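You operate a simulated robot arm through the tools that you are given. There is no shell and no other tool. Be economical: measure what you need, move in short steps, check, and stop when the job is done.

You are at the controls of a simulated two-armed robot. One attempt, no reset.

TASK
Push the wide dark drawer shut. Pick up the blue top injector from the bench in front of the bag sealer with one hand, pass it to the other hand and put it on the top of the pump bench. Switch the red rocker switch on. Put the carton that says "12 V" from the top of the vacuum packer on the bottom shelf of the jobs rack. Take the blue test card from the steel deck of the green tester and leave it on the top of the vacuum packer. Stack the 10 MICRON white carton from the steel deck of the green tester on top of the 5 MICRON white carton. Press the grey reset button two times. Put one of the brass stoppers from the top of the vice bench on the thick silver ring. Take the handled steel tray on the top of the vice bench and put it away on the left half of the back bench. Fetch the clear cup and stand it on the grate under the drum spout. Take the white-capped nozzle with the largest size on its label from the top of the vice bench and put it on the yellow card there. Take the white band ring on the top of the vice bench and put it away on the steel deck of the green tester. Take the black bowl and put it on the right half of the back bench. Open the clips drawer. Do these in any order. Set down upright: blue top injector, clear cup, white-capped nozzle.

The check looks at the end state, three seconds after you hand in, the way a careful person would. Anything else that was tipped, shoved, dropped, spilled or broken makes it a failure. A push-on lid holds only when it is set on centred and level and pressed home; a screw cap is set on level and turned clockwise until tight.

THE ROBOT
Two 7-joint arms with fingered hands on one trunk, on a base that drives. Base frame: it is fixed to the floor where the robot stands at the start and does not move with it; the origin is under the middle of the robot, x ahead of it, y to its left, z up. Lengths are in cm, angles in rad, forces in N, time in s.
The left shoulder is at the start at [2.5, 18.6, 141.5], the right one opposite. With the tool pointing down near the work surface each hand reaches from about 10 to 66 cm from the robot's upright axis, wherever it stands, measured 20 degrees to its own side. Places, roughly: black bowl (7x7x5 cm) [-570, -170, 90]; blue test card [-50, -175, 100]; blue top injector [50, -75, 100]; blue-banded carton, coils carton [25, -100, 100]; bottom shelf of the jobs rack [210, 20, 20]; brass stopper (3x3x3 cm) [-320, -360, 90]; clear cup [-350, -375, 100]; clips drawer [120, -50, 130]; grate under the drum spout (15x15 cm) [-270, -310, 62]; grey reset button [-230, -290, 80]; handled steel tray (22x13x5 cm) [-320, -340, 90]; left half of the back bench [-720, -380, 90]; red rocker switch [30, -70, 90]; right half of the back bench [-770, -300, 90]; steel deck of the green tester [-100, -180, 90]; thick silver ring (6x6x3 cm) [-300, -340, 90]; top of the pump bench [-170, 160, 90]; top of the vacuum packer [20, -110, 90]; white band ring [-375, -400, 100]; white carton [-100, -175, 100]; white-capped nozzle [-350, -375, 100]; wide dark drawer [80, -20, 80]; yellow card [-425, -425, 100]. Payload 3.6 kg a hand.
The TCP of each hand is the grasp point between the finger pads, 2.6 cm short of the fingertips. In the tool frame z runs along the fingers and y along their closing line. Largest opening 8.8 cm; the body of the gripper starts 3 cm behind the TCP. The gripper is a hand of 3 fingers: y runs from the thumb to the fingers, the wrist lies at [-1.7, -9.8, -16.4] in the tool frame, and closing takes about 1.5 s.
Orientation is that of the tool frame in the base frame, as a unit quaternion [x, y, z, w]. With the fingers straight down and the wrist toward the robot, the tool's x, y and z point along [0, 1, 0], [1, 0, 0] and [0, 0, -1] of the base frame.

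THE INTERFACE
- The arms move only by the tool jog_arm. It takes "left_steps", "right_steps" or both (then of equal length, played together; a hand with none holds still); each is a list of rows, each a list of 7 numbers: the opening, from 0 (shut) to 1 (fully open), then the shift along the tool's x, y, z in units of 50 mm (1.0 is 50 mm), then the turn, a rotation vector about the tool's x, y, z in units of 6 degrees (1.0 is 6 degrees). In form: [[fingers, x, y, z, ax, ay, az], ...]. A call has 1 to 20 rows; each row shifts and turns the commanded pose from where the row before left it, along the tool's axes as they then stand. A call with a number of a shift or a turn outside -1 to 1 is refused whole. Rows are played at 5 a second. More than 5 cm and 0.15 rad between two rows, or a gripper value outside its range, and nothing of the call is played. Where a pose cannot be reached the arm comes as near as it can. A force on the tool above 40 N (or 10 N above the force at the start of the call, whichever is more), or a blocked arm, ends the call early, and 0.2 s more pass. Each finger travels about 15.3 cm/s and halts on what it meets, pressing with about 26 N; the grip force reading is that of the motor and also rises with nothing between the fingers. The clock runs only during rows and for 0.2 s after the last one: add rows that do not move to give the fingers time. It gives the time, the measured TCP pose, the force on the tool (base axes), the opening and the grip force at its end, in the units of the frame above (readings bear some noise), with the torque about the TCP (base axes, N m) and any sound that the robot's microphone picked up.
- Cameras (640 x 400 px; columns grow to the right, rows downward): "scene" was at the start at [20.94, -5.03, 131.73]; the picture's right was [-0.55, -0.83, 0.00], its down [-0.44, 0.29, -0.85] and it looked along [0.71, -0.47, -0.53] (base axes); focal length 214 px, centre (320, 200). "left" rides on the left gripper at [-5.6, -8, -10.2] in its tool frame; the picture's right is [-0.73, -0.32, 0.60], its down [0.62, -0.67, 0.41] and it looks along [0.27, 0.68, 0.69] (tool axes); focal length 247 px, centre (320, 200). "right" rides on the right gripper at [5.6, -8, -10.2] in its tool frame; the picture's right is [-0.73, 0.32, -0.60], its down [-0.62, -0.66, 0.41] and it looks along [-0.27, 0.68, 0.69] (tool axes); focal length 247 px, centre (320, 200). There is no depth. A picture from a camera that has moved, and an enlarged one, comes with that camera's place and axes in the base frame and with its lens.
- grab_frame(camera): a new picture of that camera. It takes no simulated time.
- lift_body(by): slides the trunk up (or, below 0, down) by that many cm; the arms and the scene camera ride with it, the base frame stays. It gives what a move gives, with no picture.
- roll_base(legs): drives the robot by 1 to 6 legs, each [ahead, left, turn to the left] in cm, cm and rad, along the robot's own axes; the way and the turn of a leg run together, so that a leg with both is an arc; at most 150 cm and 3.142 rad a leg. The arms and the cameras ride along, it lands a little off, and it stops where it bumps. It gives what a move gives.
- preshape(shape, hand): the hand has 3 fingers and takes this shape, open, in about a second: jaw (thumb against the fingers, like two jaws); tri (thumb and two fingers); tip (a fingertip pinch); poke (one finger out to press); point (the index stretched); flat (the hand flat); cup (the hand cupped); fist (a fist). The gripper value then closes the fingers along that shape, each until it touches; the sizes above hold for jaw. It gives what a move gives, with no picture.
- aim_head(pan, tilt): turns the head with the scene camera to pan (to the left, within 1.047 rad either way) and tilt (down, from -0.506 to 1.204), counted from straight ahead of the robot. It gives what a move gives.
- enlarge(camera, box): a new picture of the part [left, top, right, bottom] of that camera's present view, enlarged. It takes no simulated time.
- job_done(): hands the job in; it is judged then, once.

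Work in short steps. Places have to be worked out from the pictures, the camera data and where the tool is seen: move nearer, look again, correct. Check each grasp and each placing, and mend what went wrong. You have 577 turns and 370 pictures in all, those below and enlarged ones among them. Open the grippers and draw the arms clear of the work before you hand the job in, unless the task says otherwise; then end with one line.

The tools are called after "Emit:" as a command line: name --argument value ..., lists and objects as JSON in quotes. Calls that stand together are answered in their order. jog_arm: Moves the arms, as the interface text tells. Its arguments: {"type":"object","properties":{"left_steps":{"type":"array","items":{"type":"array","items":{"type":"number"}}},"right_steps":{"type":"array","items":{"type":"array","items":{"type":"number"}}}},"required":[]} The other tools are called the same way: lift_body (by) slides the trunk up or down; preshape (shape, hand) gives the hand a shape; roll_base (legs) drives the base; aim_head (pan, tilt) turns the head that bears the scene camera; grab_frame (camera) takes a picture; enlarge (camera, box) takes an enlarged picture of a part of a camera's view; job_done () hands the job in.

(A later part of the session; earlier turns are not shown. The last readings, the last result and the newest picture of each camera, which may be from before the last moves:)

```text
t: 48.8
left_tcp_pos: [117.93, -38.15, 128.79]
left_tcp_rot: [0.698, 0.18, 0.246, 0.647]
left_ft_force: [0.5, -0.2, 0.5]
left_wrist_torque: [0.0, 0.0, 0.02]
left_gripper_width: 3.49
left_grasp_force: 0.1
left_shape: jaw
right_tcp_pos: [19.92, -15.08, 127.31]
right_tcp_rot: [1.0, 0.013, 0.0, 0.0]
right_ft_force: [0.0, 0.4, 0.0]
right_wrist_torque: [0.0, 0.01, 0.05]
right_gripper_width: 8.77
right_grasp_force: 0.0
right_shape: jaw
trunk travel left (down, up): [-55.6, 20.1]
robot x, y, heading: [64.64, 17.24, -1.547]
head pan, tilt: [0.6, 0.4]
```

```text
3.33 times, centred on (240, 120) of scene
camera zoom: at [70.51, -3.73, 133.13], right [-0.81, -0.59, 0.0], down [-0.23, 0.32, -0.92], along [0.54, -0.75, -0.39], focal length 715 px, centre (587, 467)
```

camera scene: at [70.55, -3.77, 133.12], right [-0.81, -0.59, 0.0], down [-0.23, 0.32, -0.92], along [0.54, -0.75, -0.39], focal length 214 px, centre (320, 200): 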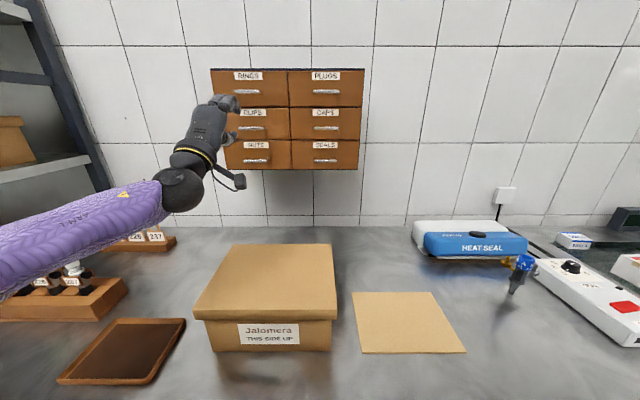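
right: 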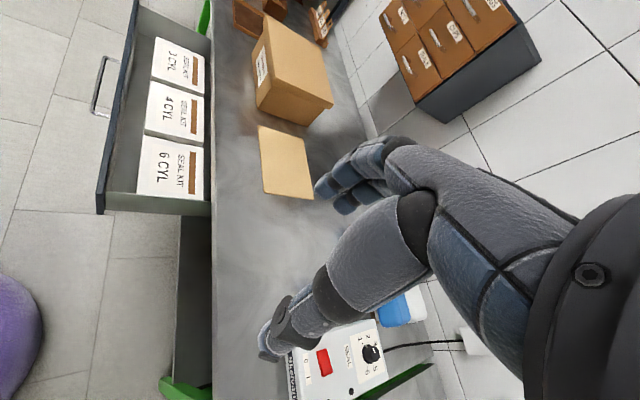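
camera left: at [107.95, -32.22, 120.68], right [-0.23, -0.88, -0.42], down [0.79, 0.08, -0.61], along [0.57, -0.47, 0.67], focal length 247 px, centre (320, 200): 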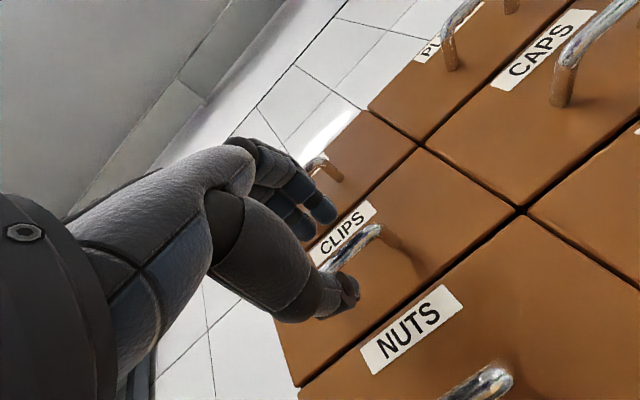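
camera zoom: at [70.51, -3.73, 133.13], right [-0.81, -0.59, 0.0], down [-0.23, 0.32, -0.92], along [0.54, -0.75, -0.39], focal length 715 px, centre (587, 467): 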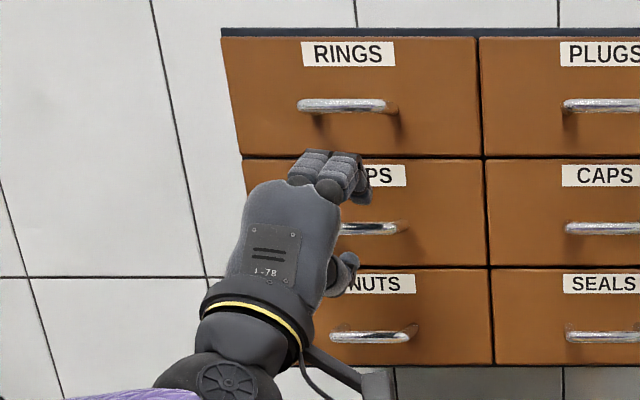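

The fingers straddle the handle level; 4 cm remain. I advance 3.6 cm and close.

Emit:
jog_arm --left_steps '[[0.4, -0.1, 0, 0.4, 0, 0, 0], [0.4, 0, 0, 0.34, 0, 0, 0], [0, 0, 0, 0, 0, 0, 0], [0, 0, 0, 0, 0, 0, 0], [0, 0, 0, 0, 0, 0, 0], [0, 0, 0, 0, 0, 0, 0], [0, 0, 0, 0, 0, 0, 0]]'

Emit:
grab_frame --camera "left"

```text
t: 50.4
left_tcp_pos: [119.54, -41.44, 128.46]
left_tcp_rot: [0.699, 0.179, 0.246, 0.647]
left_ft_force: [1.0, 0.0, -6.2]
left_wrist_torque: [-0.02, -0.01, -0.01]
left_gripper_width: 0.0
left_grasp_force: 26.2
left_shape: jaw
right_tcp_pos: [19.96, -15.05, 127.29]
right_tcp_rot: [1.0, 0.013, 0.0, 0.0]
right_ft_force: [-0.6, 0.1, 0.4]
right_wrist_torque: [0.03, 0.0, 0.0]
right_gripper_width: 8.79
right_grasp_force: 0.0
right_shape: jaw
trunk travel left (down, up): [-55.6, 20.1]
robot x, y, heading: [64.74, 17.49, -1.544]
head pan, tilt: [0.6, 0.4]
```

```text
345 pictures are left
camera left: at [109.74, -35.54, 120.39], right [-0.23, -0.88, -0.42], down [0.79, 0.09, -0.61], along [0.57, -0.47, 0.67], focal length 247 px, centre (320, 200)
```

left: 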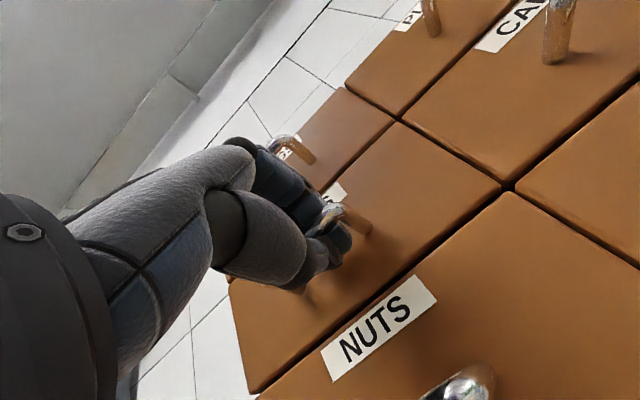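

The width reads 0, but there is a contact force of 6 N. I pull back gently 3 cm and see whether the drawer follows.

Emit:
jog_arm --left_steps '[[0, 0, 0, -0.3, 0, 0, 0], [0, 0, 0, -0.3, 0, 0, 0]]'

Emit:
grab_frame --camera "left"

```text
t: 51.0
left_tcp_pos: [117.81, -39.06, 128.64]
left_tcp_rot: [0.7, 0.179, 0.245, 0.647]
left_ft_force: [0.6, 0.5, -11.9]
left_wrist_torque: [-0.01, -0.02, 0.02]
left_gripper_width: 0.01
left_grasp_force: 26.1
left_shape: jaw
right_tcp_pos: [19.98, -15.16, 127.45]
right_tcp_rot: [1.0, 0.013, -0.001, -0.001]
right_ft_force: [-0.5, 0.0, 0.4]
right_wrist_torque: [0.0, 0.0, -0.01]
right_gripper_width: 8.77
right_grasp_force: 0.1
right_shape: jaw
trunk travel left (down, up): [-55.6, 20.1]
robot x, y, heading: [64.76, 17.03, -1.543]
head pan, tilt: [0.6, 0.4]
```

```text
344 pictures are left
camera left: at [107.97, -33.12, 120.49], right [-0.23, -0.88, -0.42], down [0.79, 0.09, -0.61], along [0.57, -0.48, 0.67], focal length 247 px, centre (320, 200)
```

left: 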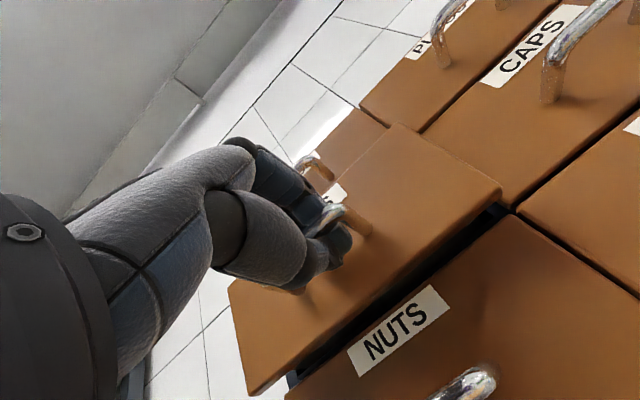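

The drawer comes along. I pull about 8 cm more, easing the vertical load.

Emit:
jog_arm --left_steps '[[0, 0, -0.05, -0.4, 0, 0, 0], [0, 0, -0.03, -0.4, 0, 0, 0], [0, 0, -0.02, -0.4, 0, 0, 0], [0, 0, -0.02, -0.4, 0, 0, 0]]'

Emit:
grab_frame --camera "scene"

```text
t: 52.0
left_tcp_pos: [113.1, -32.48, 128.49]
left_tcp_rot: [0.698, 0.179, 0.246, 0.648]
left_ft_force: [-2.2, -1.2, -6.6]
left_wrist_torque: [-0.04, -0.05, 0.02]
left_gripper_width: 0.01
left_grasp_force: 26.4
left_shape: jaw
right_tcp_pos: [19.91, -15.21, 127.38]
right_tcp_rot: [1.0, 0.013, -0.001, 0.001]
right_ft_force: [0.7, -0.6, 0.4]
right_wrist_torque: [-0.01, 0.02, 0.01]
right_gripper_width: 8.77
right_grasp_force: 0.0
right_shape: jaw
trunk travel left (down, up): [-55.6, 20.1]
robot x, y, heading: [64.55, 16.88, -1.548]
head pan, tilt: [0.6, 0.4]
```

```text
343 pictures are left
camera scene: at [70.5, -3.76, 133.13], right [-0.81, -0.59, 0.0], down [-0.23, 0.32, -0.92], along [0.54, -0.75, -0.39], focal length 214 px, centre (320, 200)
```

scene: 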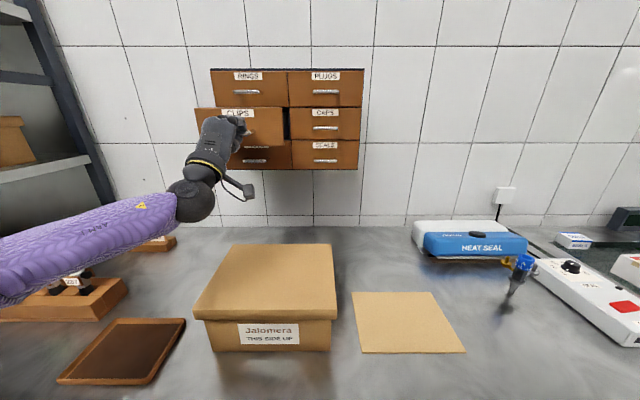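

Open by about 11 cm. I pull 4 cm more for good measure, then release and back away.

Emit:
jog_arm --left_steps '[[0, 0, -0.02, -0.4, 0, 0, 0], [0, 0, -0.02, -0.4, 0, 0, 0], [0.5, 0, 0, 0, 0, 0, 0], [0.5, 0, 0, 0, 0, 0, 0], [0.5, 0, 0, 0, 0, 0, 0], [0.5, 0, 0, 0, 0, 0, 0], [0.5, 0, 0, -0.5, 0, 0, 0], [0.5, 0, 0, -1, 0, 0, 0], [0.5, 0, 0, -1, 0, 0, 0]]'

Emit:
grab_frame --camera "scene"

```text
t: 54.0
left_tcp_pos: [103.68, -18.77, 129.0]
left_tcp_rot: [0.698, 0.181, 0.247, 0.648]
left_ft_force: [0.2, -1.1, 0.1]
left_wrist_torque: [0.0, 0.0, -0.01]
left_gripper_width: 4.37
left_grasp_force: 0.0
left_shape: jaw
right_tcp_pos: [19.87, -14.99, 127.34]
right_tcp_rot: [1.0, 0.012, 0.0, 0.0]
right_ft_force: [0.1, -0.3, -0.5]
right_wrist_torque: [-0.01, 0.03, -0.02]
right_gripper_width: 8.79
right_grasp_force: 0.1
right_shape: jaw
trunk travel left (down, up): [-55.6, 20.1]
robot x, y, heading: [65.05, 17.35, -1.544]
head pan, tilt: [0.6, 0.4]
```

```text
342 pictures are left
camera scene: at [70.47, -3.65, 133.15], right [-0.81, -0.59, 0.0], down [-0.23, 0.31, -0.92], along [0.54, -0.75, -0.39], focal length 214 px, centre (320, 200)
```

scene: 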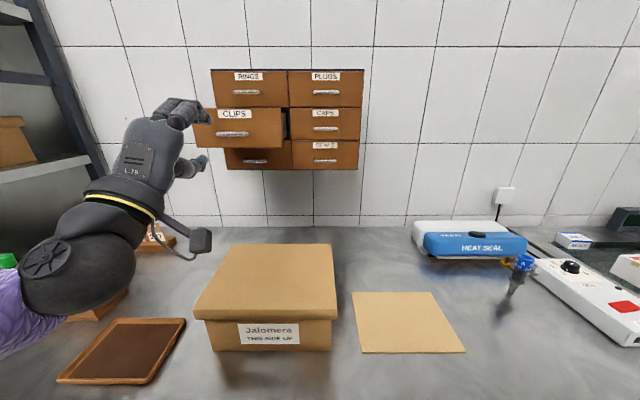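

The clips drawer is at its full travel and open. I back out, turn square to the bench again and slide right toward the injector and switch.

Emit:
roll_base --legs '[[-24.7, -17, 0], [0, 0, 0.6], [0, -43, 0]]'

Emit:
jog_arm --left_steps '[[0.5, -0.5, 0, -0.5, 1, -1, 0], [0.5, -0.5, 0, -0.5, 1, -1, 0], [0.5, 0, 0, 0, 1, -1, 0], [0.5, 0, 0, 0, 1, -1, 0], [0.5, 0, 0, 0, 1, -1, 0], [0.5, 0, 0, 0, 1, 0, 0], [0.5, 0, 0, 0, 1, 0, 0], [0.5, 0, 0, 0, 1, 0, 0], [0.5, 0, 0, 0, 1, 0, 0], [0.5, 0, 0, 0, 1, 0, 0], [0.5, 0, 0, 0, 1, 0, 0], [0.5, 0, 0, 0, 1, 0, 0], [0.5, 0, 0, 0, 1, 0, 0], [0.5, 0, 0, 0, 1, 0, 0]]'

Emit:
aim_head --pan -0.3 --tilt 0.5

Emit:
grab_frame --camera "scene"

```text
t: 59.9
left_tcp_pos: [64.5, 8.31, 129.04]
left_tcp_rot: [0.615, 0.377, 0.426, 0.547]
left_ft_force: [0.2, 0.0, 0.3]
left_wrist_torque: [0.02, -0.01, -0.02]
left_gripper_width: 4.35
left_grasp_force: 0.1
left_shape: jaw
right_tcp_pos: [-7.02, -35.52, 127.27]
right_tcp_rot: [0.952, 0.306, 0.001, 0.001]
right_ft_force: [0.5, 0.4, 0.8]
right_wrist_torque: [0.01, -0.02, 0.0]
right_gripper_width: 8.78
right_grasp_force: 0.1
right_shape: jaw
trunk travel left (down, up): [-55.6, 20.1]
robot x, y, heading: [11.93, 15.92, -0.942]
head pan, tilt: [0.6, 0.4]
```

```text
t: 62.9
left_tcp_pos: [62.14, 2.21, 123.75]
left_tcp_rot: [0.936, 0.35, -0.019, 0.026]
left_ft_force: [-0.5, 0.2, 0.4]
left_wrist_torque: [0.01, 0.0, 0.0]
left_gripper_width: 4.38
left_grasp_force: 0.0
left_shape: jaw
left hand out of reach, approached as far as the arm can: row 2, 3, 4, 5, 6, 7, 8
right_tcp_pos: [-7.02, -35.59, 127.35]
right_tcp_rot: [0.952, 0.307, 0.0, 0.0]
right_ft_force: [-0.4, 0.3, -0.1]
right_wrist_torque: [-0.02, -0.01, 0.0]
right_gripper_width: 8.77
right_grasp_force: 0.1
right_shape: jaw
trunk travel left (down, up): [-55.6, 20.1]
robot x, y, heading: [11.78, 16.21, -0.949]
head pan, tilt: [0.6, 0.4]
```

```text
t: 64.1
left_tcp_pos: [62.22, 2.45, 123.87]
left_tcp_rot: [0.936, 0.351, -0.018, 0.027]
left_ft_force: [0.4, -0.1, -0.2]
left_wrist_torque: [0.0, 0.0, -0.01]
left_gripper_width: 4.38
left_grasp_force: 0.1
left_shape: jaw
right_tcp_pos: [-6.95, -35.59, 127.38]
right_tcp_rot: [0.951, 0.308, 0.0, 0.001]
right_ft_force: [-0.3, 0.0, 0.3]
right_wrist_torque: [-0.03, -0.01, -0.01]
right_gripper_width: 8.75
right_grasp_force: 0.1
right_shape: jaw
trunk travel left (down, up): [-55.6, 20.1]
robot x, y, heading: [11.72, 16.48, -0.946]
head pan, tilt: [-0.3, 0.499]
```

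```text
341 pictures are left
camera scene: at [22.67, -3.22, 132.22], right [-0.95, -0.32, 0.0], down [-0.15, 0.45, -0.88], along [0.28, -0.83, -0.48], focal length 214 px, centre (320, 200)
```

scene: 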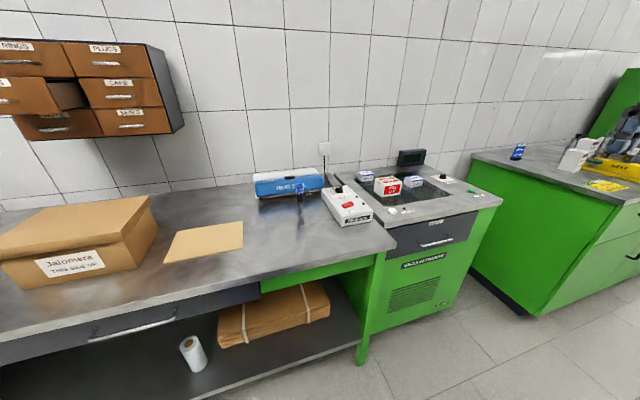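

Clear view of bench and packer. I drive ahead 27 cm and look closely at switch and injector.

Emit:
roll_base --legs '[[27, 0, 0]]'

Emit:
aim_head --pan -0.4 --tilt 0.6

Emit:
grab_frame --camera "scene"

Emit:
grab_frame --camera "right"

```text
t: 66.0
left_tcp_pos: [78.05, -19.84, 123.87]
left_tcp_rot: [0.936, 0.35, -0.018, 0.025]
left_ft_force: [-0.6, 0.4, 0.1]
left_wrist_torque: [-0.02, -0.03, -0.01]
left_gripper_width: 4.4
left_grasp_force: 0.0
left_shape: jaw
right_tcp_pos: [8.83, -57.62, 127.24]
right_tcp_rot: [0.952, 0.308, -0.001, -0.001]
right_ft_force: [0.0, 0.3, -0.7]
right_wrist_torque: [0.0, -0.01, 0.0]
right_gripper_width: 8.77
right_grasp_force: 0.0
right_shape: jaw
trunk travel left (down, up): [-55.6, 20.1]
robot x, y, heading: [27.87, -5.6, -0.946]
head pan, tilt: [-0.3, 0.499]
```

```text
t: 66.7
left_tcp_pos: [78.01, -19.74, 123.79]
left_tcp_rot: [0.936, 0.35, -0.018, 0.027]
left_ft_force: [0.0, -0.3, -0.2]
left_wrist_torque: [0.0, 0.02, -0.01]
left_gripper_width: 4.36
left_grasp_force: 0.1
left_shape: jaw
right_tcp_pos: [8.78, -57.51, 127.37]
right_tcp_rot: [0.952, 0.307, 0.0, 0.0]
right_ft_force: [0.6, -0.3, -1.2]
right_wrist_torque: [-0.01, -0.03, 0.0]
right_gripper_width: 8.76
right_grasp_force: 0.0
right_shape: jaw
trunk travel left (down, up): [-55.6, 20.1]
robot x, y, heading: [28.29, -6.11, -0.946]
head pan, tilt: [-0.4, 0.6]
```

```text
340 pictures are left
camera scene: at [37.59, -25.27, 131.31], right [-0.98, -0.22, 0.0], down [-0.13, 0.55, -0.83], along [0.18, -0.8, -0.56], focal length 214 px, centre (320, 200)
```

scene: 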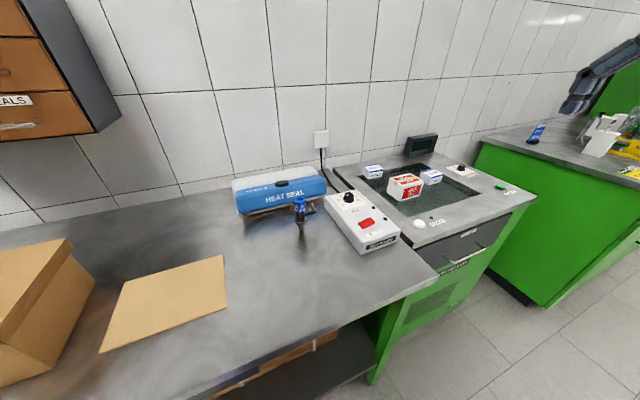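

```text
339 pictures are left
camera right: at [8.83, -47.72, 137.48], right [-0.41, -0.69, 0.6], down [-0.89, 0.18, -0.41], along [0.18, -0.7, -0.69], focal length 247 px, centre (320, 200)
```

right: 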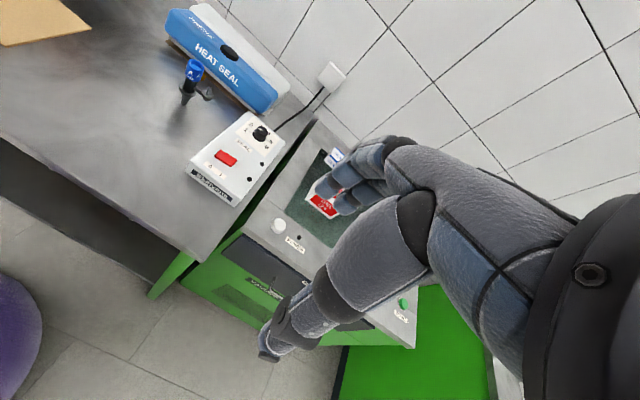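

Emit:
enlarge --camera "scene" --box '[224, 155, 416, 275]'

Emit:
enlarge --camera "right" --box '[150, 40, 310, 220]'

```text
3.33 times, centred on (320, 215) of scene
camera zoom: at [37.59, -25.27, 131.31], right [-0.98, -0.22, 0.0], down [-0.13, 0.55, -0.83], along [0.18, -0.8, -0.56], focal length 715 px, centre (320, 150)
```

zoom: 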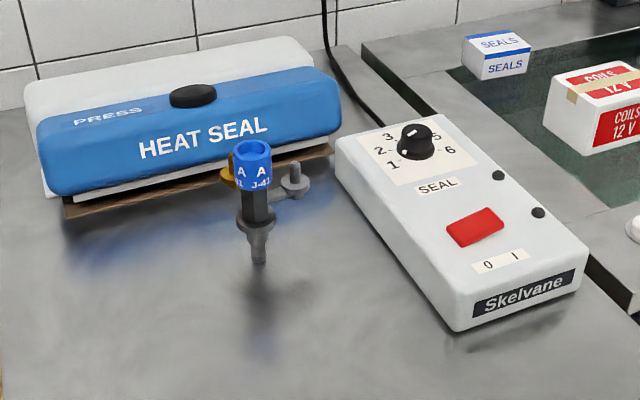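

```text
2.22 times, centred on (230, 130) of right
camera zoom: at [8.83, -47.72, 137.48], right [-0.41, -0.69, 0.6], down [-0.89, 0.18, -0.41], along [0.18, -0.7, -0.69], focal length 549 px, centre (520, 356)
```

zoom: 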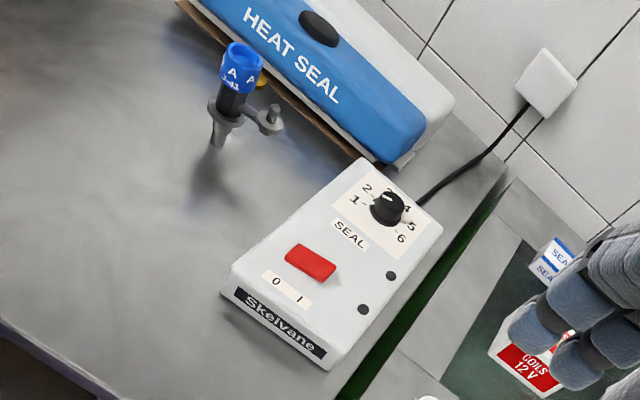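

Triangulation: bench top z≈86, injector axis [53.5, -70.6] with top z 99, red rocker [34.8, -72.6, 92] with its "1" end near [33.8, -73.7]. I drive nearer and set the right hand to poke.

Emit:
roll_base --legs '[[6.5, -7, 0]]'

Emit:
preshape --shape "poke" --hand "right"

Emit:
grab_frame --camera "right"

```text
t: 67.8
left_tcp_pos: [76.1, -29.07, 123.82]
left_tcp_rot: [0.936, 0.35, -0.018, 0.027]
left_ft_force: [0.1, -0.2, -0.5]
left_wrist_torque: [0.03, 0.02, 0.01]
left_gripper_width: 4.35
left_grasp_force: 0.1
left_shape: jaw
right_tcp_pos: [6.78, -66.99, 127.2]
right_tcp_rot: [0.952, 0.306, 0.0, 0.001]
right_ft_force: [-0.6, 0.0, -0.2]
right_wrist_torque: [0.03, 0.0, -0.03]
right_gripper_width: 8.76
right_grasp_force: 0.1
right_shape: jaw
trunk travel left (down, up): [-55.6, 20.1]
robot x, y, heading: [25.76, -15.12, -0.948]
head pan, tilt: [-0.4, 0.6]
```

```text
t: 68.7
left_tcp_pos: [76.04, -28.98, 123.71]
left_tcp_rot: [0.936, 0.351, -0.018, 0.027]
left_ft_force: [0.2, 1.1, -0.6]
left_wrist_torque: [-0.01, 0.02, 0.03]
left_gripper_width: 4.38
left_grasp_force: 0.1
left_shape: jaw
right_tcp_pos: [6.96, -66.79, 127.41]
right_tcp_rot: [0.952, 0.306, -0.001, 0.0]
right_ft_force: [-1.2, 0.6, -0.4]
right_wrist_torque: [-0.02, 0.03, 0.0]
right_gripper_width: 0.0
right_grasp_force: 0.0
right_shape: poke
trunk travel left (down, up): [-55.6, 20.1]
robot x, y, heading: [25.66, -15.23, -0.953]
head pan, tilt: [-0.4, 0.6]
```

```text
336 pictures are left
camera right: at [6.89, -56.94, 137.5], right [-0.41, -0.69, 0.6], down [-0.89, 0.18, -0.41], along [0.18, -0.7, -0.69], focal length 247 px, centre (320, 200)
```

right: 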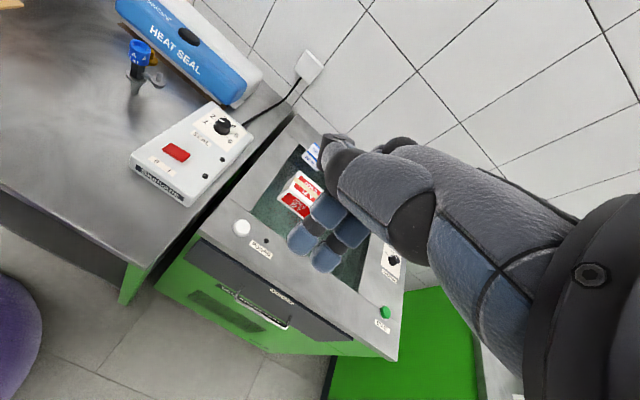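

Emit:
enlarge --camera "right" --box '[240, 100, 440, 300]'

Emit:
grab_frame --camera "scene"

```text
2.00 times, centred on (340, 200) of right
camera zoom: at [6.89, -56.94, 137.5], right [-0.41, -0.69, 0.6], down [-0.89, 0.18, -0.41], along [0.18, -0.7, -0.69], focal length 494 px, centre (280, 200)
```

zoom: 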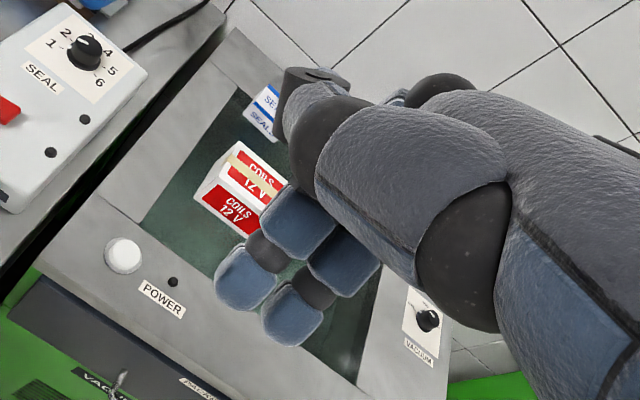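

```text
334 pictures are left
camera scene: at [35.66, -34.52, 131.32], right [-0.98, -0.22, 0.0], down [-0.12, 0.55, -0.83], along [0.18, -0.81, -0.56], focal length 214 px, centre (320, 200)
```

scene: 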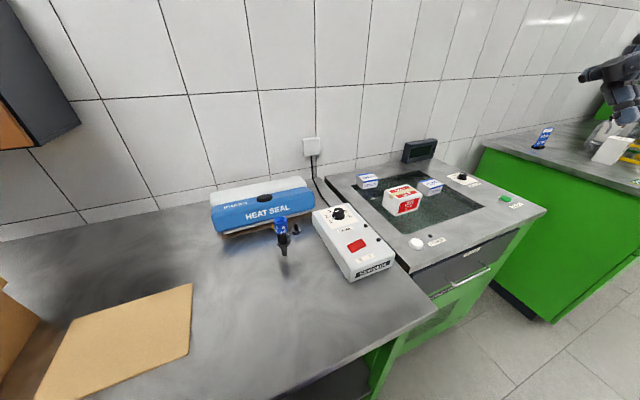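

The poke shape's tip is not clear to me; the closed jaw has known geometry (tips 2.6 cm past the TCP), so I use that.

Emit:
preshape --shape "jaw" --hand "right"

Emit:
jog_arm --right_steps '[[0, 0, 0, 0, 0, 0, 0], [0, 0, 0, 0, 0, 0, 0], [0, 0, 0, 0, 0, 0, 0], [0, 0.9, 0.3, 0, 0, 0, 0], [0, 0.9, 0.3, 0, 0, 0, 0], [0, 0.9, 0.4, 0, 0, 0, 0]]'

Emit:
grab_frame --camera "right"

```text
t: 69.6
left_tcp_pos: [76.14, -29.01, 123.87]
left_tcp_rot: [0.936, 0.35, -0.019, 0.027]
left_ft_force: [-1.0, 0.8, 0.7]
left_wrist_torque: [-0.01, -0.01, 0.0]
left_gripper_width: 4.37
left_grasp_force: 0.1
left_shape: jaw
right_tcp_pos: [6.92, -66.84, 127.37]
right_tcp_rot: [0.952, 0.306, 0.001, -0.001]
right_ft_force: [-0.2, 0.6, 0.1]
right_wrist_torque: [0.01, -0.02, 0.0]
right_gripper_width: 8.81
right_grasp_force: 0.1
right_shape: jaw
trunk travel left (down, up): [-55.6, 20.1]
robot x, y, heading: [25.74, -14.82, -0.953]
head pan, tilt: [-0.4, 0.6]
```

```text
t: 71.0
left_tcp_pos: [76.26, -29.06, 123.82]
left_tcp_rot: [0.936, 0.35, -0.019, 0.027]
left_ft_force: [-1.1, -0.2, -0.1]
left_wrist_torque: [0.0, 0.04, 0.04]
left_gripper_width: 4.35
left_grasp_force: 0.2
left_shape: jaw
right_tcp_pos: [20.8, -63.0, 127.18]
right_tcp_rot: [0.953, 0.304, 0.0, -0.002]
right_ft_force: [0.2, 0.1, 0.3]
right_wrist_torque: [0.01, 0.04, 0.02]
right_gripper_width: 0.02
right_grasp_force: 25.9
right_shape: jaw
trunk travel left (down, up): [-55.6, 20.1]
robot x, y, heading: [25.89, -15.03, -0.947]
head pan, tilt: [-0.4, 0.6]
```

```text
333 pictures are left
camera right: at [20.93, -53.21, 137.34], right [-0.41, -0.69, 0.6], down [-0.89, 0.18, -0.41], along [0.17, -0.7, -0.69], focal length 247 px, centre (320, 200)
```

right: 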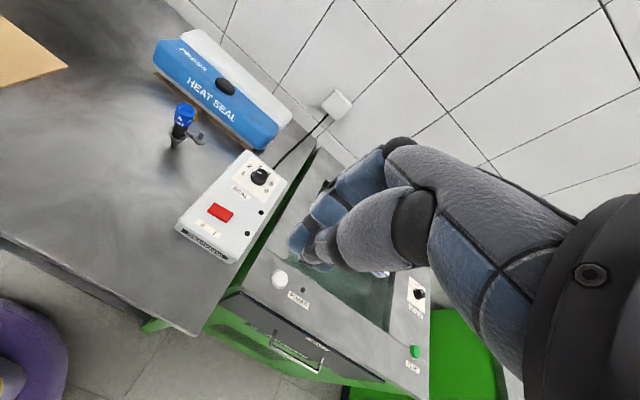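

I move the closed right hand over the "1" end and lower to just above it, then check.

Emit:
jog_arm --right_steps '[[0, 0.22, 0.81, 0, 0, 0, 0], [0, 0.22, 0.81, 0, 0, 0, 0], [0, 0.22, 0.81, 0, 0, 0, 0], [0, 0.22, 0.81, 0, 0, 0, 0], [0, 0, 0, 0.95, 0, 0, 0], [0, 0, 0, 0.95, 0, 0, 0], [0, 0, 0, 0.95, 0, 0, 0], [0, 0, 0, 0.95, 0, 0, 0], [0, 0, 0, 0.95, 0, 0, 0], [0, 0, 0, 0.7, 0, 0, 0]]'

Emit:
grab_frame --camera "right"

Emit:
enlarge --camera "scene" --box '[260, 160, 460, 300]'

```text
t: 73.2
left_tcp_pos: [76.15, -28.94, 123.75]
left_tcp_rot: [0.936, 0.35, -0.018, 0.027]
left_ft_force: [-0.4, -0.5, 0.3]
left_wrist_torque: [0.0, 0.02, 0.0]
left_gripper_width: 4.35
left_grasp_force: 0.1
left_shape: jaw
right_tcp_pos: [29.13, -72.4, 107.73]
right_tcp_rot: [0.952, 0.306, -0.001, 0.0]
right_ft_force: [-0.9, -0.1, -0.4]
right_wrist_torque: [0.0, 0.0, 0.03]
right_gripper_width: 0.01
right_grasp_force: 25.5
right_shape: jaw
right hand out of reach, approached as far as the arm can: row 8, 9, 10
trunk travel left (down, up): [-55.6, 20.1]
robot x, y, heading: [25.6, -14.79, -0.952]
head pan, tilt: [-0.4, 0.6]
```

```text
332 pictures are left
camera right: at [29.15, -62.61, 117.84], right [-0.41, -0.69, 0.6], down [-0.89, 0.18, -0.41], along [0.18, -0.7, -0.69], focal length 247 px, centre (320, 200)
```

right: 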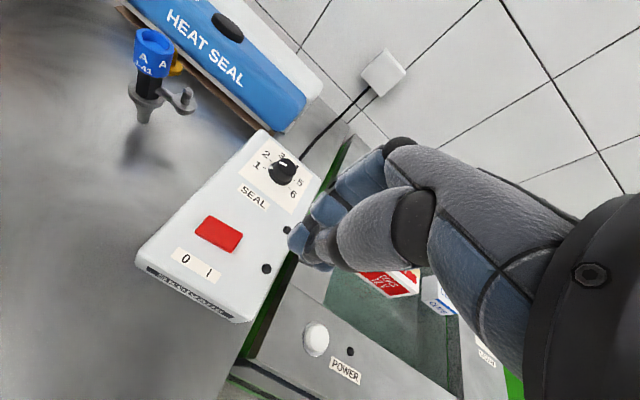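

```text
2.86 times, centred on (360, 230) of scene
camera zoom: at [35.69, -34.55, 131.31], right [-0.98, -0.22, 0.0], down [-0.12, 0.55, -0.83], along [0.18, -0.8, -0.56], focal length 613 px, centre (206, 114)
```

zoom: 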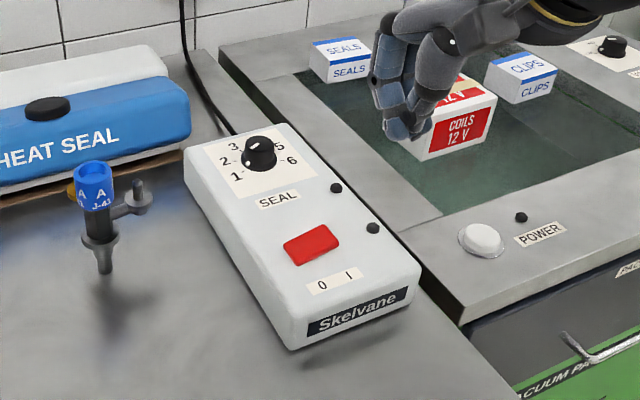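

The arm ran out of reach downward; I raise the hand 4 cm and lower the trunk 14 cm, then correct position.

Emit:
jog_arm --right_steps '[[0, 0, 0, -0.9, 0, 0, 0]]'

Emit:
lift_body --by -14

```text
t: 73.6
left_tcp_pos: [75.99, -28.91, 123.75]
left_tcp_rot: [0.936, 0.35, -0.018, 0.027]
left_ft_force: [0.5, 0.0, 0.4]
left_wrist_torque: [-0.01, 0.01, -0.02]
left_gripper_width: 4.36
left_grasp_force: 0.1
left_shape: jaw
right_tcp_pos: [29.0, -72.39, 112.16]
right_tcp_rot: [0.952, 0.305, 0.0, 0.0]
right_ft_force: [-0.1, -0.3, -0.4]
right_wrist_torque: [0.0, -0.01, 0.02]
right_gripper_width: 0.0
right_grasp_force: 26.1
right_shape: jaw
trunk travel left (down, up): [-55.6, 20.1]
robot x, y, heading: [25.3, -15.16, -0.95]
head pan, tilt: [-0.4, 0.6]
```

```text
t: 75.3
left_tcp_pos: [76.12, -29.11, 109.78]
left_tcp_rot: [0.936, 0.351, -0.018, 0.027]
left_ft_force: [-0.2, -0.1, 0.1]
left_wrist_torque: [0.03, 0.03, -0.02]
left_gripper_width: 4.35
left_grasp_force: 0.0
left_shape: jaw
right_tcp_pos: [28.89, -72.46, 98.25]
right_tcp_rot: [0.952, 0.307, 0.0, 0.0]
right_ft_force: [0.4, -0.6, 0.0]
right_wrist_torque: [-0.02, 0.03, -0.02]
right_gripper_width: 0.01
right_grasp_force: 25.9
right_shape: jaw
trunk travel left (down, up): [-41.6, 34.1]
robot x, y, heading: [25.63, -14.86, -0.949]
head pan, tilt: [-0.4, 0.6]
```

Emit:
jog_arm --right_steps '[[0, 0.33, 0.39, 0, 0, 0, 0], [0, 0.33, 0.39, 0, 0, 0, 0]]'

Emit:
grab_frame --camera "right"

Emit:
enlarge --camera "scene" --box '[260, 140, 460, 280]'

```text
t: 75.9
left_tcp_pos: [76.16, -29.04, 109.69]
left_tcp_rot: [0.936, 0.35, -0.018, 0.026]
left_ft_force: [-0.2, 0.7, -0.1]
left_wrist_torque: [0.01, 0.0, 0.03]
left_gripper_width: 4.39
left_grasp_force: 0.1
left_shape: jaw
right_tcp_pos: [33.89, -73.56, 98.16]
right_tcp_rot: [0.952, 0.306, 0.0, 0.001]
right_ft_force: [-0.4, 0.3, 0.8]
right_wrist_torque: [0.0, 0.01, 0.0]
right_gripper_width: 0.02
right_grasp_force: 25.9
right_shape: jaw
trunk travel left (down, up): [-41.6, 34.1]
robot x, y, heading: [25.65, -15.26, -0.952]
head pan, tilt: [-0.4, 0.6]
```

```text
330 pictures are left
camera right: at [33.94, -63.78, 108.31], right [-0.41, -0.69, 0.6], down [-0.89, 0.18, -0.41], along [0.18, -0.7, -0.69], focal length 247 px, centre (320, 200)
```

right: 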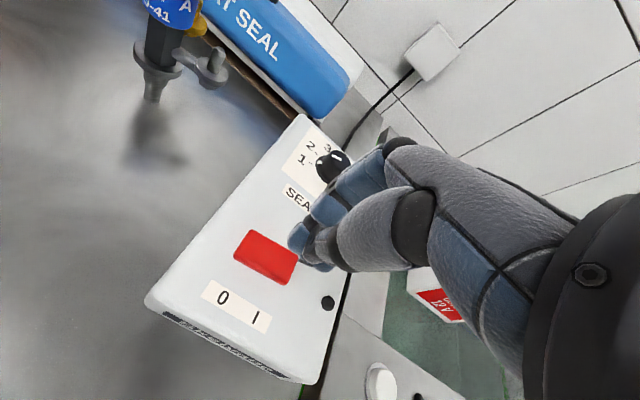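

```text
2.86 times, centred on (360, 210) of scene
camera zoom: at [36.23, -35.32, 116.75], right [-0.98, -0.22, 0.0], down [-0.12, 0.55, -0.82], along [0.18, -0.8, -0.57], focal length 613 px, centre (206, 171)
```

zoom: 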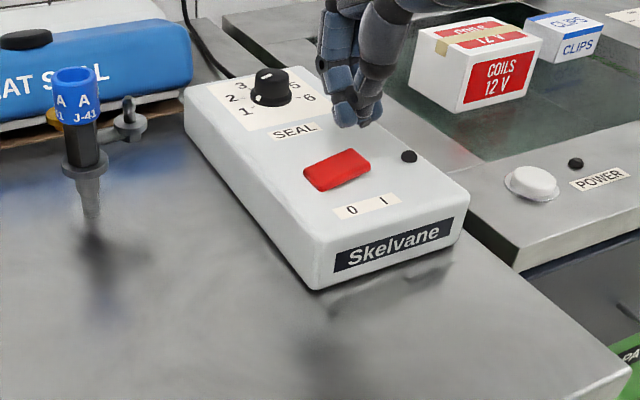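

Emit:
enlarge --camera "scene" --box '[345, 180, 415, 224]'

Emit:
enlarge --camera "right" --box '[190, 200, 350, 340]'

```text
9.09 times, centred on (380, 202) of scene
camera zoom: at [36.23, -35.32, 116.75], right [-0.98, -0.22, 0.0], down [-0.12, 0.55, -0.82], along [0.18, -0.8, -0.57], focal length 1950 px, centre (-226, 182)
```

zoom: 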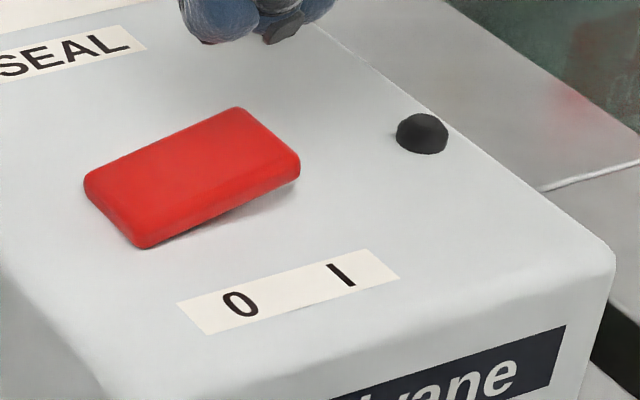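

```text
2.86 times, centred on (270, 270) of right
camera zoom: at [33.94, -63.78, 108.31], right [-0.41, -0.69, 0.6], down [-0.89, 0.18, -0.41], along [0.18, -0.7, -0.69], focal length 706 px, centre (463, 0)
```

zoom: 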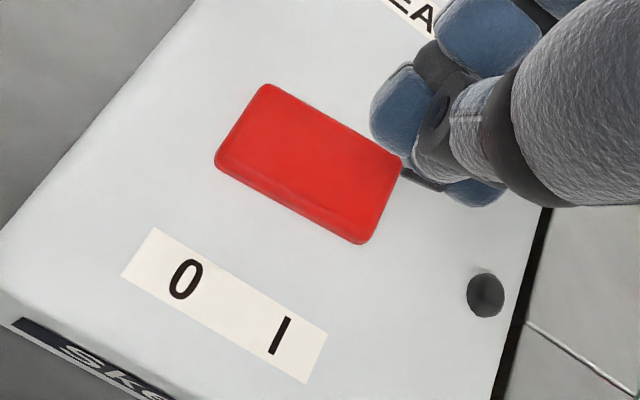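

The rocker's "1" side is raised and the fingertips are right above it (~3 cm). I press straight down in small steps.

Emit:
jog_arm --right_steps '[[0, -0.05, 0.07, 0.4, 0, 0, 0], [0, 0, 0, 0.3, 0, 0, 0], [0, 0, 0, 0.2, 0, 0, 0]]'

Emit:
enlarge --camera "scene" --box '[345, 180, 415, 224]'

```text
t: 76.7
left_tcp_pos: [76.2, -28.95, 109.83]
left_tcp_rot: [0.936, 0.35, -0.018, 0.027]
left_ft_force: [0.2, -0.3, -0.2]
left_wrist_torque: [0.01, -0.03, 0.0]
left_gripper_width: 4.37
left_grasp_force: 0.1
left_shape: jaw
right_tcp_pos: [33.8, -74.04, 94.77]
right_tcp_rot: [0.952, 0.305, 0.002, 0.004]
right_ft_force: [4.8, -3.5, 19.6]
right_wrist_torque: [0.04, -0.37, -0.08]
right_gripper_width: 0.02
right_grasp_force: 26.1
right_shape: jaw
right hand out of reach, approached as far as the arm can: row 3
trunk travel left (down, up): [-41.6, 34.1]
robot x, y, heading: [26.26, -15.04, -0.947]
head pan, tilt: [-0.4, 0.6]
```

```text
9.09 times, centred on (380, 202) of scene
camera zoom: at [36.24, -35.2, 116.8], right [-0.98, -0.22, 0.0], down [-0.12, 0.55, -0.83], along [0.18, -0.81, -0.56], focal length 1950 px, centre (-226, 182)
```

zoom: 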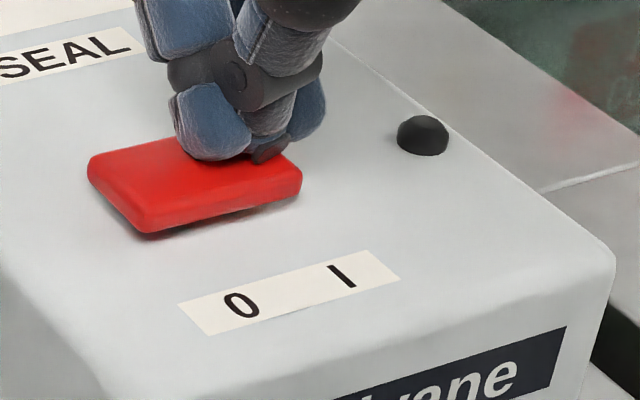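

It has tilted halfway; I press further, moving a touch to the right and lowering the trunk slightly.

Emit:
jog_arm --right_steps '[[0, 0, 0, -0.2, 0, 0, 0], [0, -0.15, 0, 0, 0, 0, 0]]'

Emit:
lift_body --by -2

Emit:
enlarge --camera "scene" --box '[345, 170, 415, 214]'

```text
t: 77.3
left_tcp_pos: [76.04, -29.03, 109.84]
left_tcp_rot: [0.936, 0.35, -0.017, 0.027]
left_ft_force: [0.1, -0.8, -0.7]
left_wrist_torque: [0.04, -0.05, -0.01]
left_gripper_width: 4.38
left_grasp_force: 0.0
left_shape: jaw
right_tcp_pos: [32.83, -74.2, 95.31]
right_tcp_rot: [0.952, 0.306, -0.002, -0.002]
right_ft_force: [0.2, 0.4, 0.6]
right_wrist_torque: [0.01, 0.02, 0.01]
right_gripper_width: 0.0
right_grasp_force: 26.0
right_shape: jaw
trunk travel left (down, up): [-41.6, 34.1]
robot x, y, heading: [25.84, -15.14, -0.95]
head pan, tilt: [-0.4, 0.6]
```

```text
t: 77.8
left_tcp_pos: [76.07, -29.01, 108.12]
left_tcp_rot: [0.936, 0.35, -0.018, 0.027]
left_ft_force: [0.9, -0.6, 0.3]
left_wrist_torque: [0.0, 0.0, -0.03]
left_gripper_width: 4.36
left_grasp_force: 0.1
left_shape: jaw
right_tcp_pos: [33.19, -74.89, 94.59]
right_tcp_rot: [0.953, 0.303, 0.004, 0.011]
right_ft_force: [-6.8, 3.7, 20.5]
right_wrist_torque: [0.3, -0.03, 0.1]
right_gripper_width: 0.01
right_grasp_force: 26.2
right_shape: jaw
trunk travel left (down, up): [-39.9, 35.8]
robot x, y, heading: [25.9, -14.99, -0.953]
head pan, tilt: [-0.4, 0.6]
stopped: the force on the tool passed its limit at 49 N (the readings are from after the stop); the commanded pose is now the measured one
```

```text
9.09 times, centred on (380, 192) of scene
camera zoom: at [36.22, -35.37, 114.96], right [-0.98, -0.22, 0.0], down [-0.12, 0.55, -0.83], along [0.18, -0.81, -0.56], focal length 1950 px, centre (-226, 273)
```

zoom: 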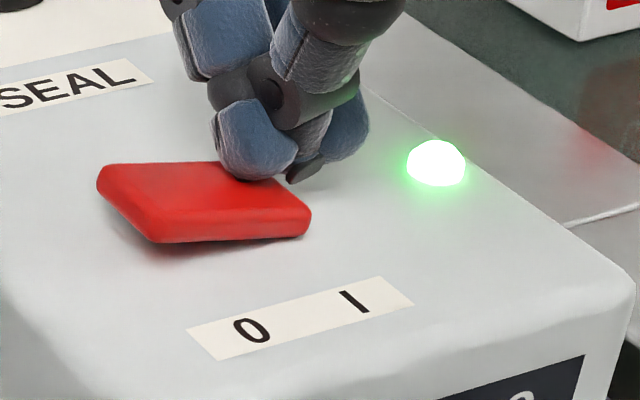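

The lamp is lit: switch on. I raise the hand, open it, and move it above the injector.

Emit:
jog_arm --right_steps '[[0, 0, 0, -1, 0, 0, 0], [0.3, 0, 0, -1, 0, 0, 0], [0.6, 0, 0, -1, 0, 0, 0], [0.6, 0, 0, -0.4, 0, 0, 0]]'

Emit:
enlarge --camera "scene" --box '[220, 120, 460, 270]'

```text
t: 78.8
left_tcp_pos: [76.17, -29.15, 108.13]
left_tcp_rot: [0.936, 0.351, -0.019, 0.026]
left_ft_force: [0.8, -0.5, 0.4]
left_wrist_torque: [0.0, -0.03, 0.0]
left_gripper_width: 4.37
left_grasp_force: 0.0
left_shape: jaw
right_tcp_pos: [32.98, -74.74, 111.27]
right_tcp_rot: [0.953, 0.304, 0.003, 0.007]
right_ft_force: [-0.2, 0.1, 0.2]
right_wrist_torque: [0.01, 0.03, -0.01]
right_gripper_width: 5.25
right_grasp_force: 0.1
right_shape: jaw
trunk travel left (down, up): [-39.9, 35.8]
robot x, y, heading: [25.81, -15.34, -0.946]
head pan, tilt: [-0.4, 0.6]
```

```text
2.67 times, centred on (340, 195) of scene
camera zoom: at [36.28, -35.49, 114.94], right [-0.98, -0.22, 0.0], down [-0.12, 0.55, -0.82], along [0.18, -0.8, -0.57], focal length 572 px, centre (267, 213)
```

zoom: 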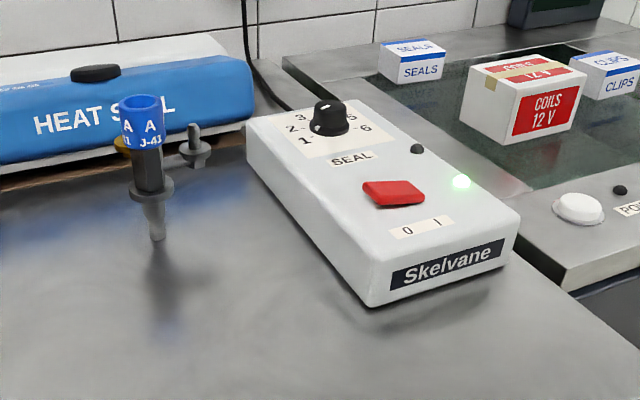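

Emit:
enlarge --camera "scene" --box '[255, 145, 315, 215]'

Emit:
enlarge --camera "right" --box '[0, 0, 320, 200]'

```text
5.71 times, centred on (285, 180) of scene
camera zoom: at [36.28, -35.49, 114.94], right [-0.98, -0.22, 0.0], down [-0.12, 0.55, -0.82], along [0.18, -0.8, -0.57], focal length 1226 px, centre (520, 314)
```

zoom: 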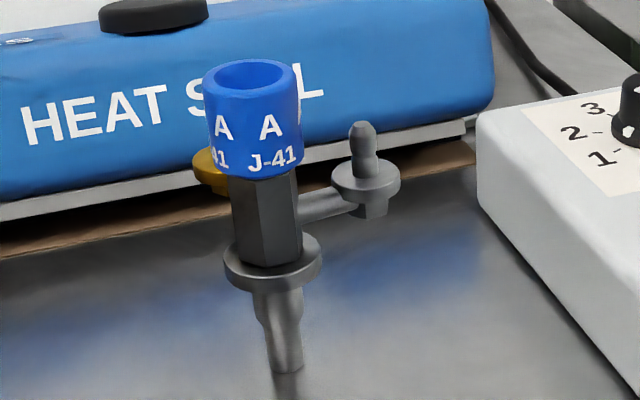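

```text
2.00 times, centred on (160, 100) of right
camera zoom: at [32.94, -64.74, 121.32], right [-0.42, -0.68, 0.6], down [-0.89, 0.18, -0.42], along [0.18, -0.71, -0.68], focal length 494 px, centre (640, 400)
```

zoom: 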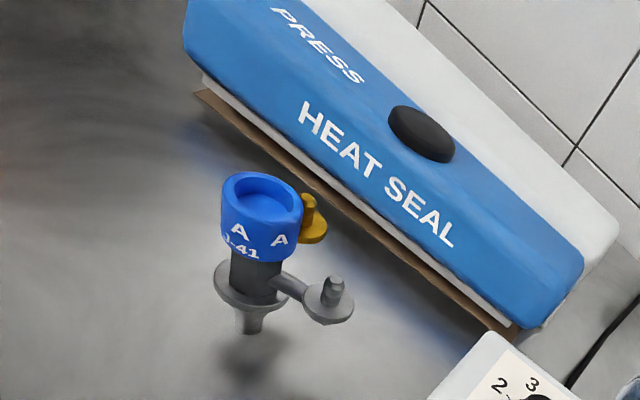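

I go above the cap at [53.5, -71] with the right hand half open.

Emit:
jog_arm --right_steps '[[0.65, 0.76, 0.356, 0, 0, 0, 0], [0.65, 0.76, 0.356, 0, 0, 0, 0], [0.65, 0.76, 0.356, 0, 0, 0, 0], [0.65, 0.76, 0.356, 0, 0, 0, 0], [0.65, 0.76, 0.356, 0, 0, 0, 0], [0.65, 0, 0, 0.8, 0, 0, 0]]'

Emit:
grab_frame --camera "right"

Emit:
enlarge --camera "scene" --box '[200, 100, 360, 220]'

```text
t: 80.2
left_tcp_pos: [76.11, -29.08, 108.05]
left_tcp_rot: [0.936, 0.351, -0.018, 0.026]
left_ft_force: [-0.5, 0.1, -0.1]
left_wrist_torque: [-0.01, -0.01, 0.0]
left_gripper_width: 4.36
left_grasp_force: 0.0
left_shape: jaw
right_tcp_pos: [45.53, -71.22, 108.67]
right_tcp_rot: [0.953, 0.303, 0.003, 0.008]
right_ft_force: [-0.8, 0.3, 0.4]
right_wrist_torque: [0.04, -0.05, 0.01]
right_gripper_width: 5.69
right_grasp_force: 0.0
right_shape: jaw
right hand out of reach, approached as far as the arm can: row 4, 5, 6
trunk travel left (down, up): [-39.9, 35.8]
robot x, y, heading: [25.89, -15.2, -0.95]
head pan, tilt: [-0.4, 0.6]
```

```text
321 pictures are left
camera right: at [45.55, -61.36, 118.79], right [-0.42, -0.68, 0.6], down [-0.89, 0.18, -0.42], along [0.18, -0.71, -0.68], focal length 247 px, centre (320, 200)
```

right: 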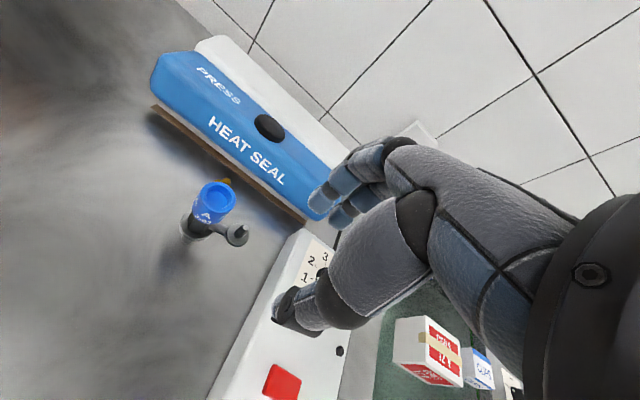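

```text
3.33 times, centred on (280, 160) of scene
camera zoom: at [36.25, -35.51, 114.94], right [-0.98, -0.22, 0.0], down [-0.12, 0.55, -0.82], along [0.18, -0.8, -0.57], focal length 715 px, centre (453, 333)
```

zoom: 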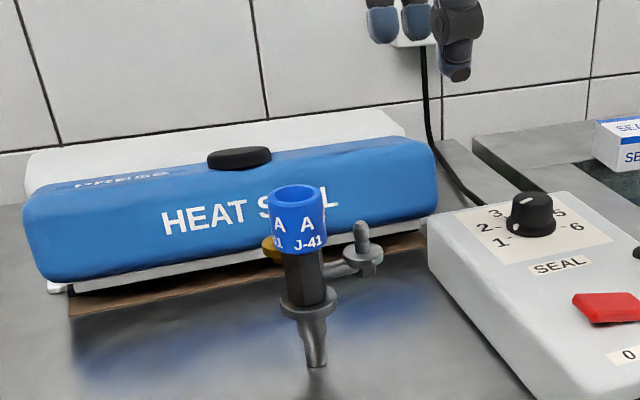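

The right arm is at its limit on this inner side. I raise the trunk and shift the base 4 ahead and 10 left so the injector sits in the right arm's good zone.

Emit:
lift_body --by 8

Emit:
roll_base --legs '[[4, 10, 0]]'

Emit:
grab_frame --camera "right"

```text
t: 81.4
left_tcp_pos: [76.11, -29.19, 116.05]
left_tcp_rot: [0.936, 0.35, -0.018, 0.026]
left_ft_force: [0.0, -0.4, -0.8]
left_wrist_torque: [0.0, 0.0, 0.02]
left_gripper_width: 4.38
left_grasp_force: 0.1
left_shape: jaw
right_tcp_pos: [45.06, -70.71, 118.35]
right_tcp_rot: [0.952, 0.304, 0.009, 0.02]
right_ft_force: [-0.3, 0.9, -0.2]
right_wrist_torque: [-0.01, 0.01, 0.0]
right_gripper_width: 5.68
right_grasp_force: 0.0
right_shape: jaw
trunk travel left (down, up): [-47.9, 27.8]
robot x, y, heading: [25.54, -15.01, -0.951]
head pan, tilt: [-0.4, 0.6]
```

```text
t: 82.6
left_tcp_pos: [86.7, -26.47, 116.08]
left_tcp_rot: [0.936, 0.35, -0.019, 0.026]
left_ft_force: [1.1, -0.2, 0.0]
left_wrist_torque: [0.02, 0.03, 0.01]
left_gripper_width: 4.38
left_grasp_force: 0.0
left_shape: jaw
right_tcp_pos: [55.62, -68.14, 118.37]
right_tcp_rot: [0.953, 0.304, 0.007, 0.02]
right_ft_force: [0.0, -0.6, 0.4]
right_wrist_torque: [0.03, 0.03, 0.02]
right_gripper_width: 5.72
right_grasp_force: 0.1
right_shape: jaw
trunk travel left (down, up): [-47.9, 27.8]
robot x, y, heading: [36.27, -12.44, -0.948]
head pan, tilt: [-0.4, 0.6]
```

```text
319 pictures are left
camera right: at [55.42, -57.95, 128.16], right [-0.43, -0.66, 0.61], down [-0.88, 0.17, -0.44], along [0.19, -0.73, -0.66], focal length 247 px, centre (320, 200)
```

right: 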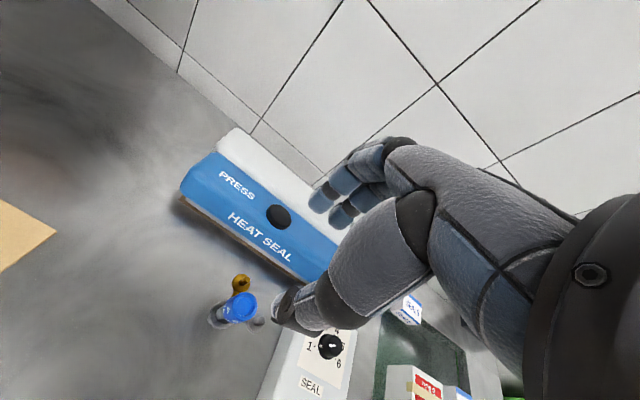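

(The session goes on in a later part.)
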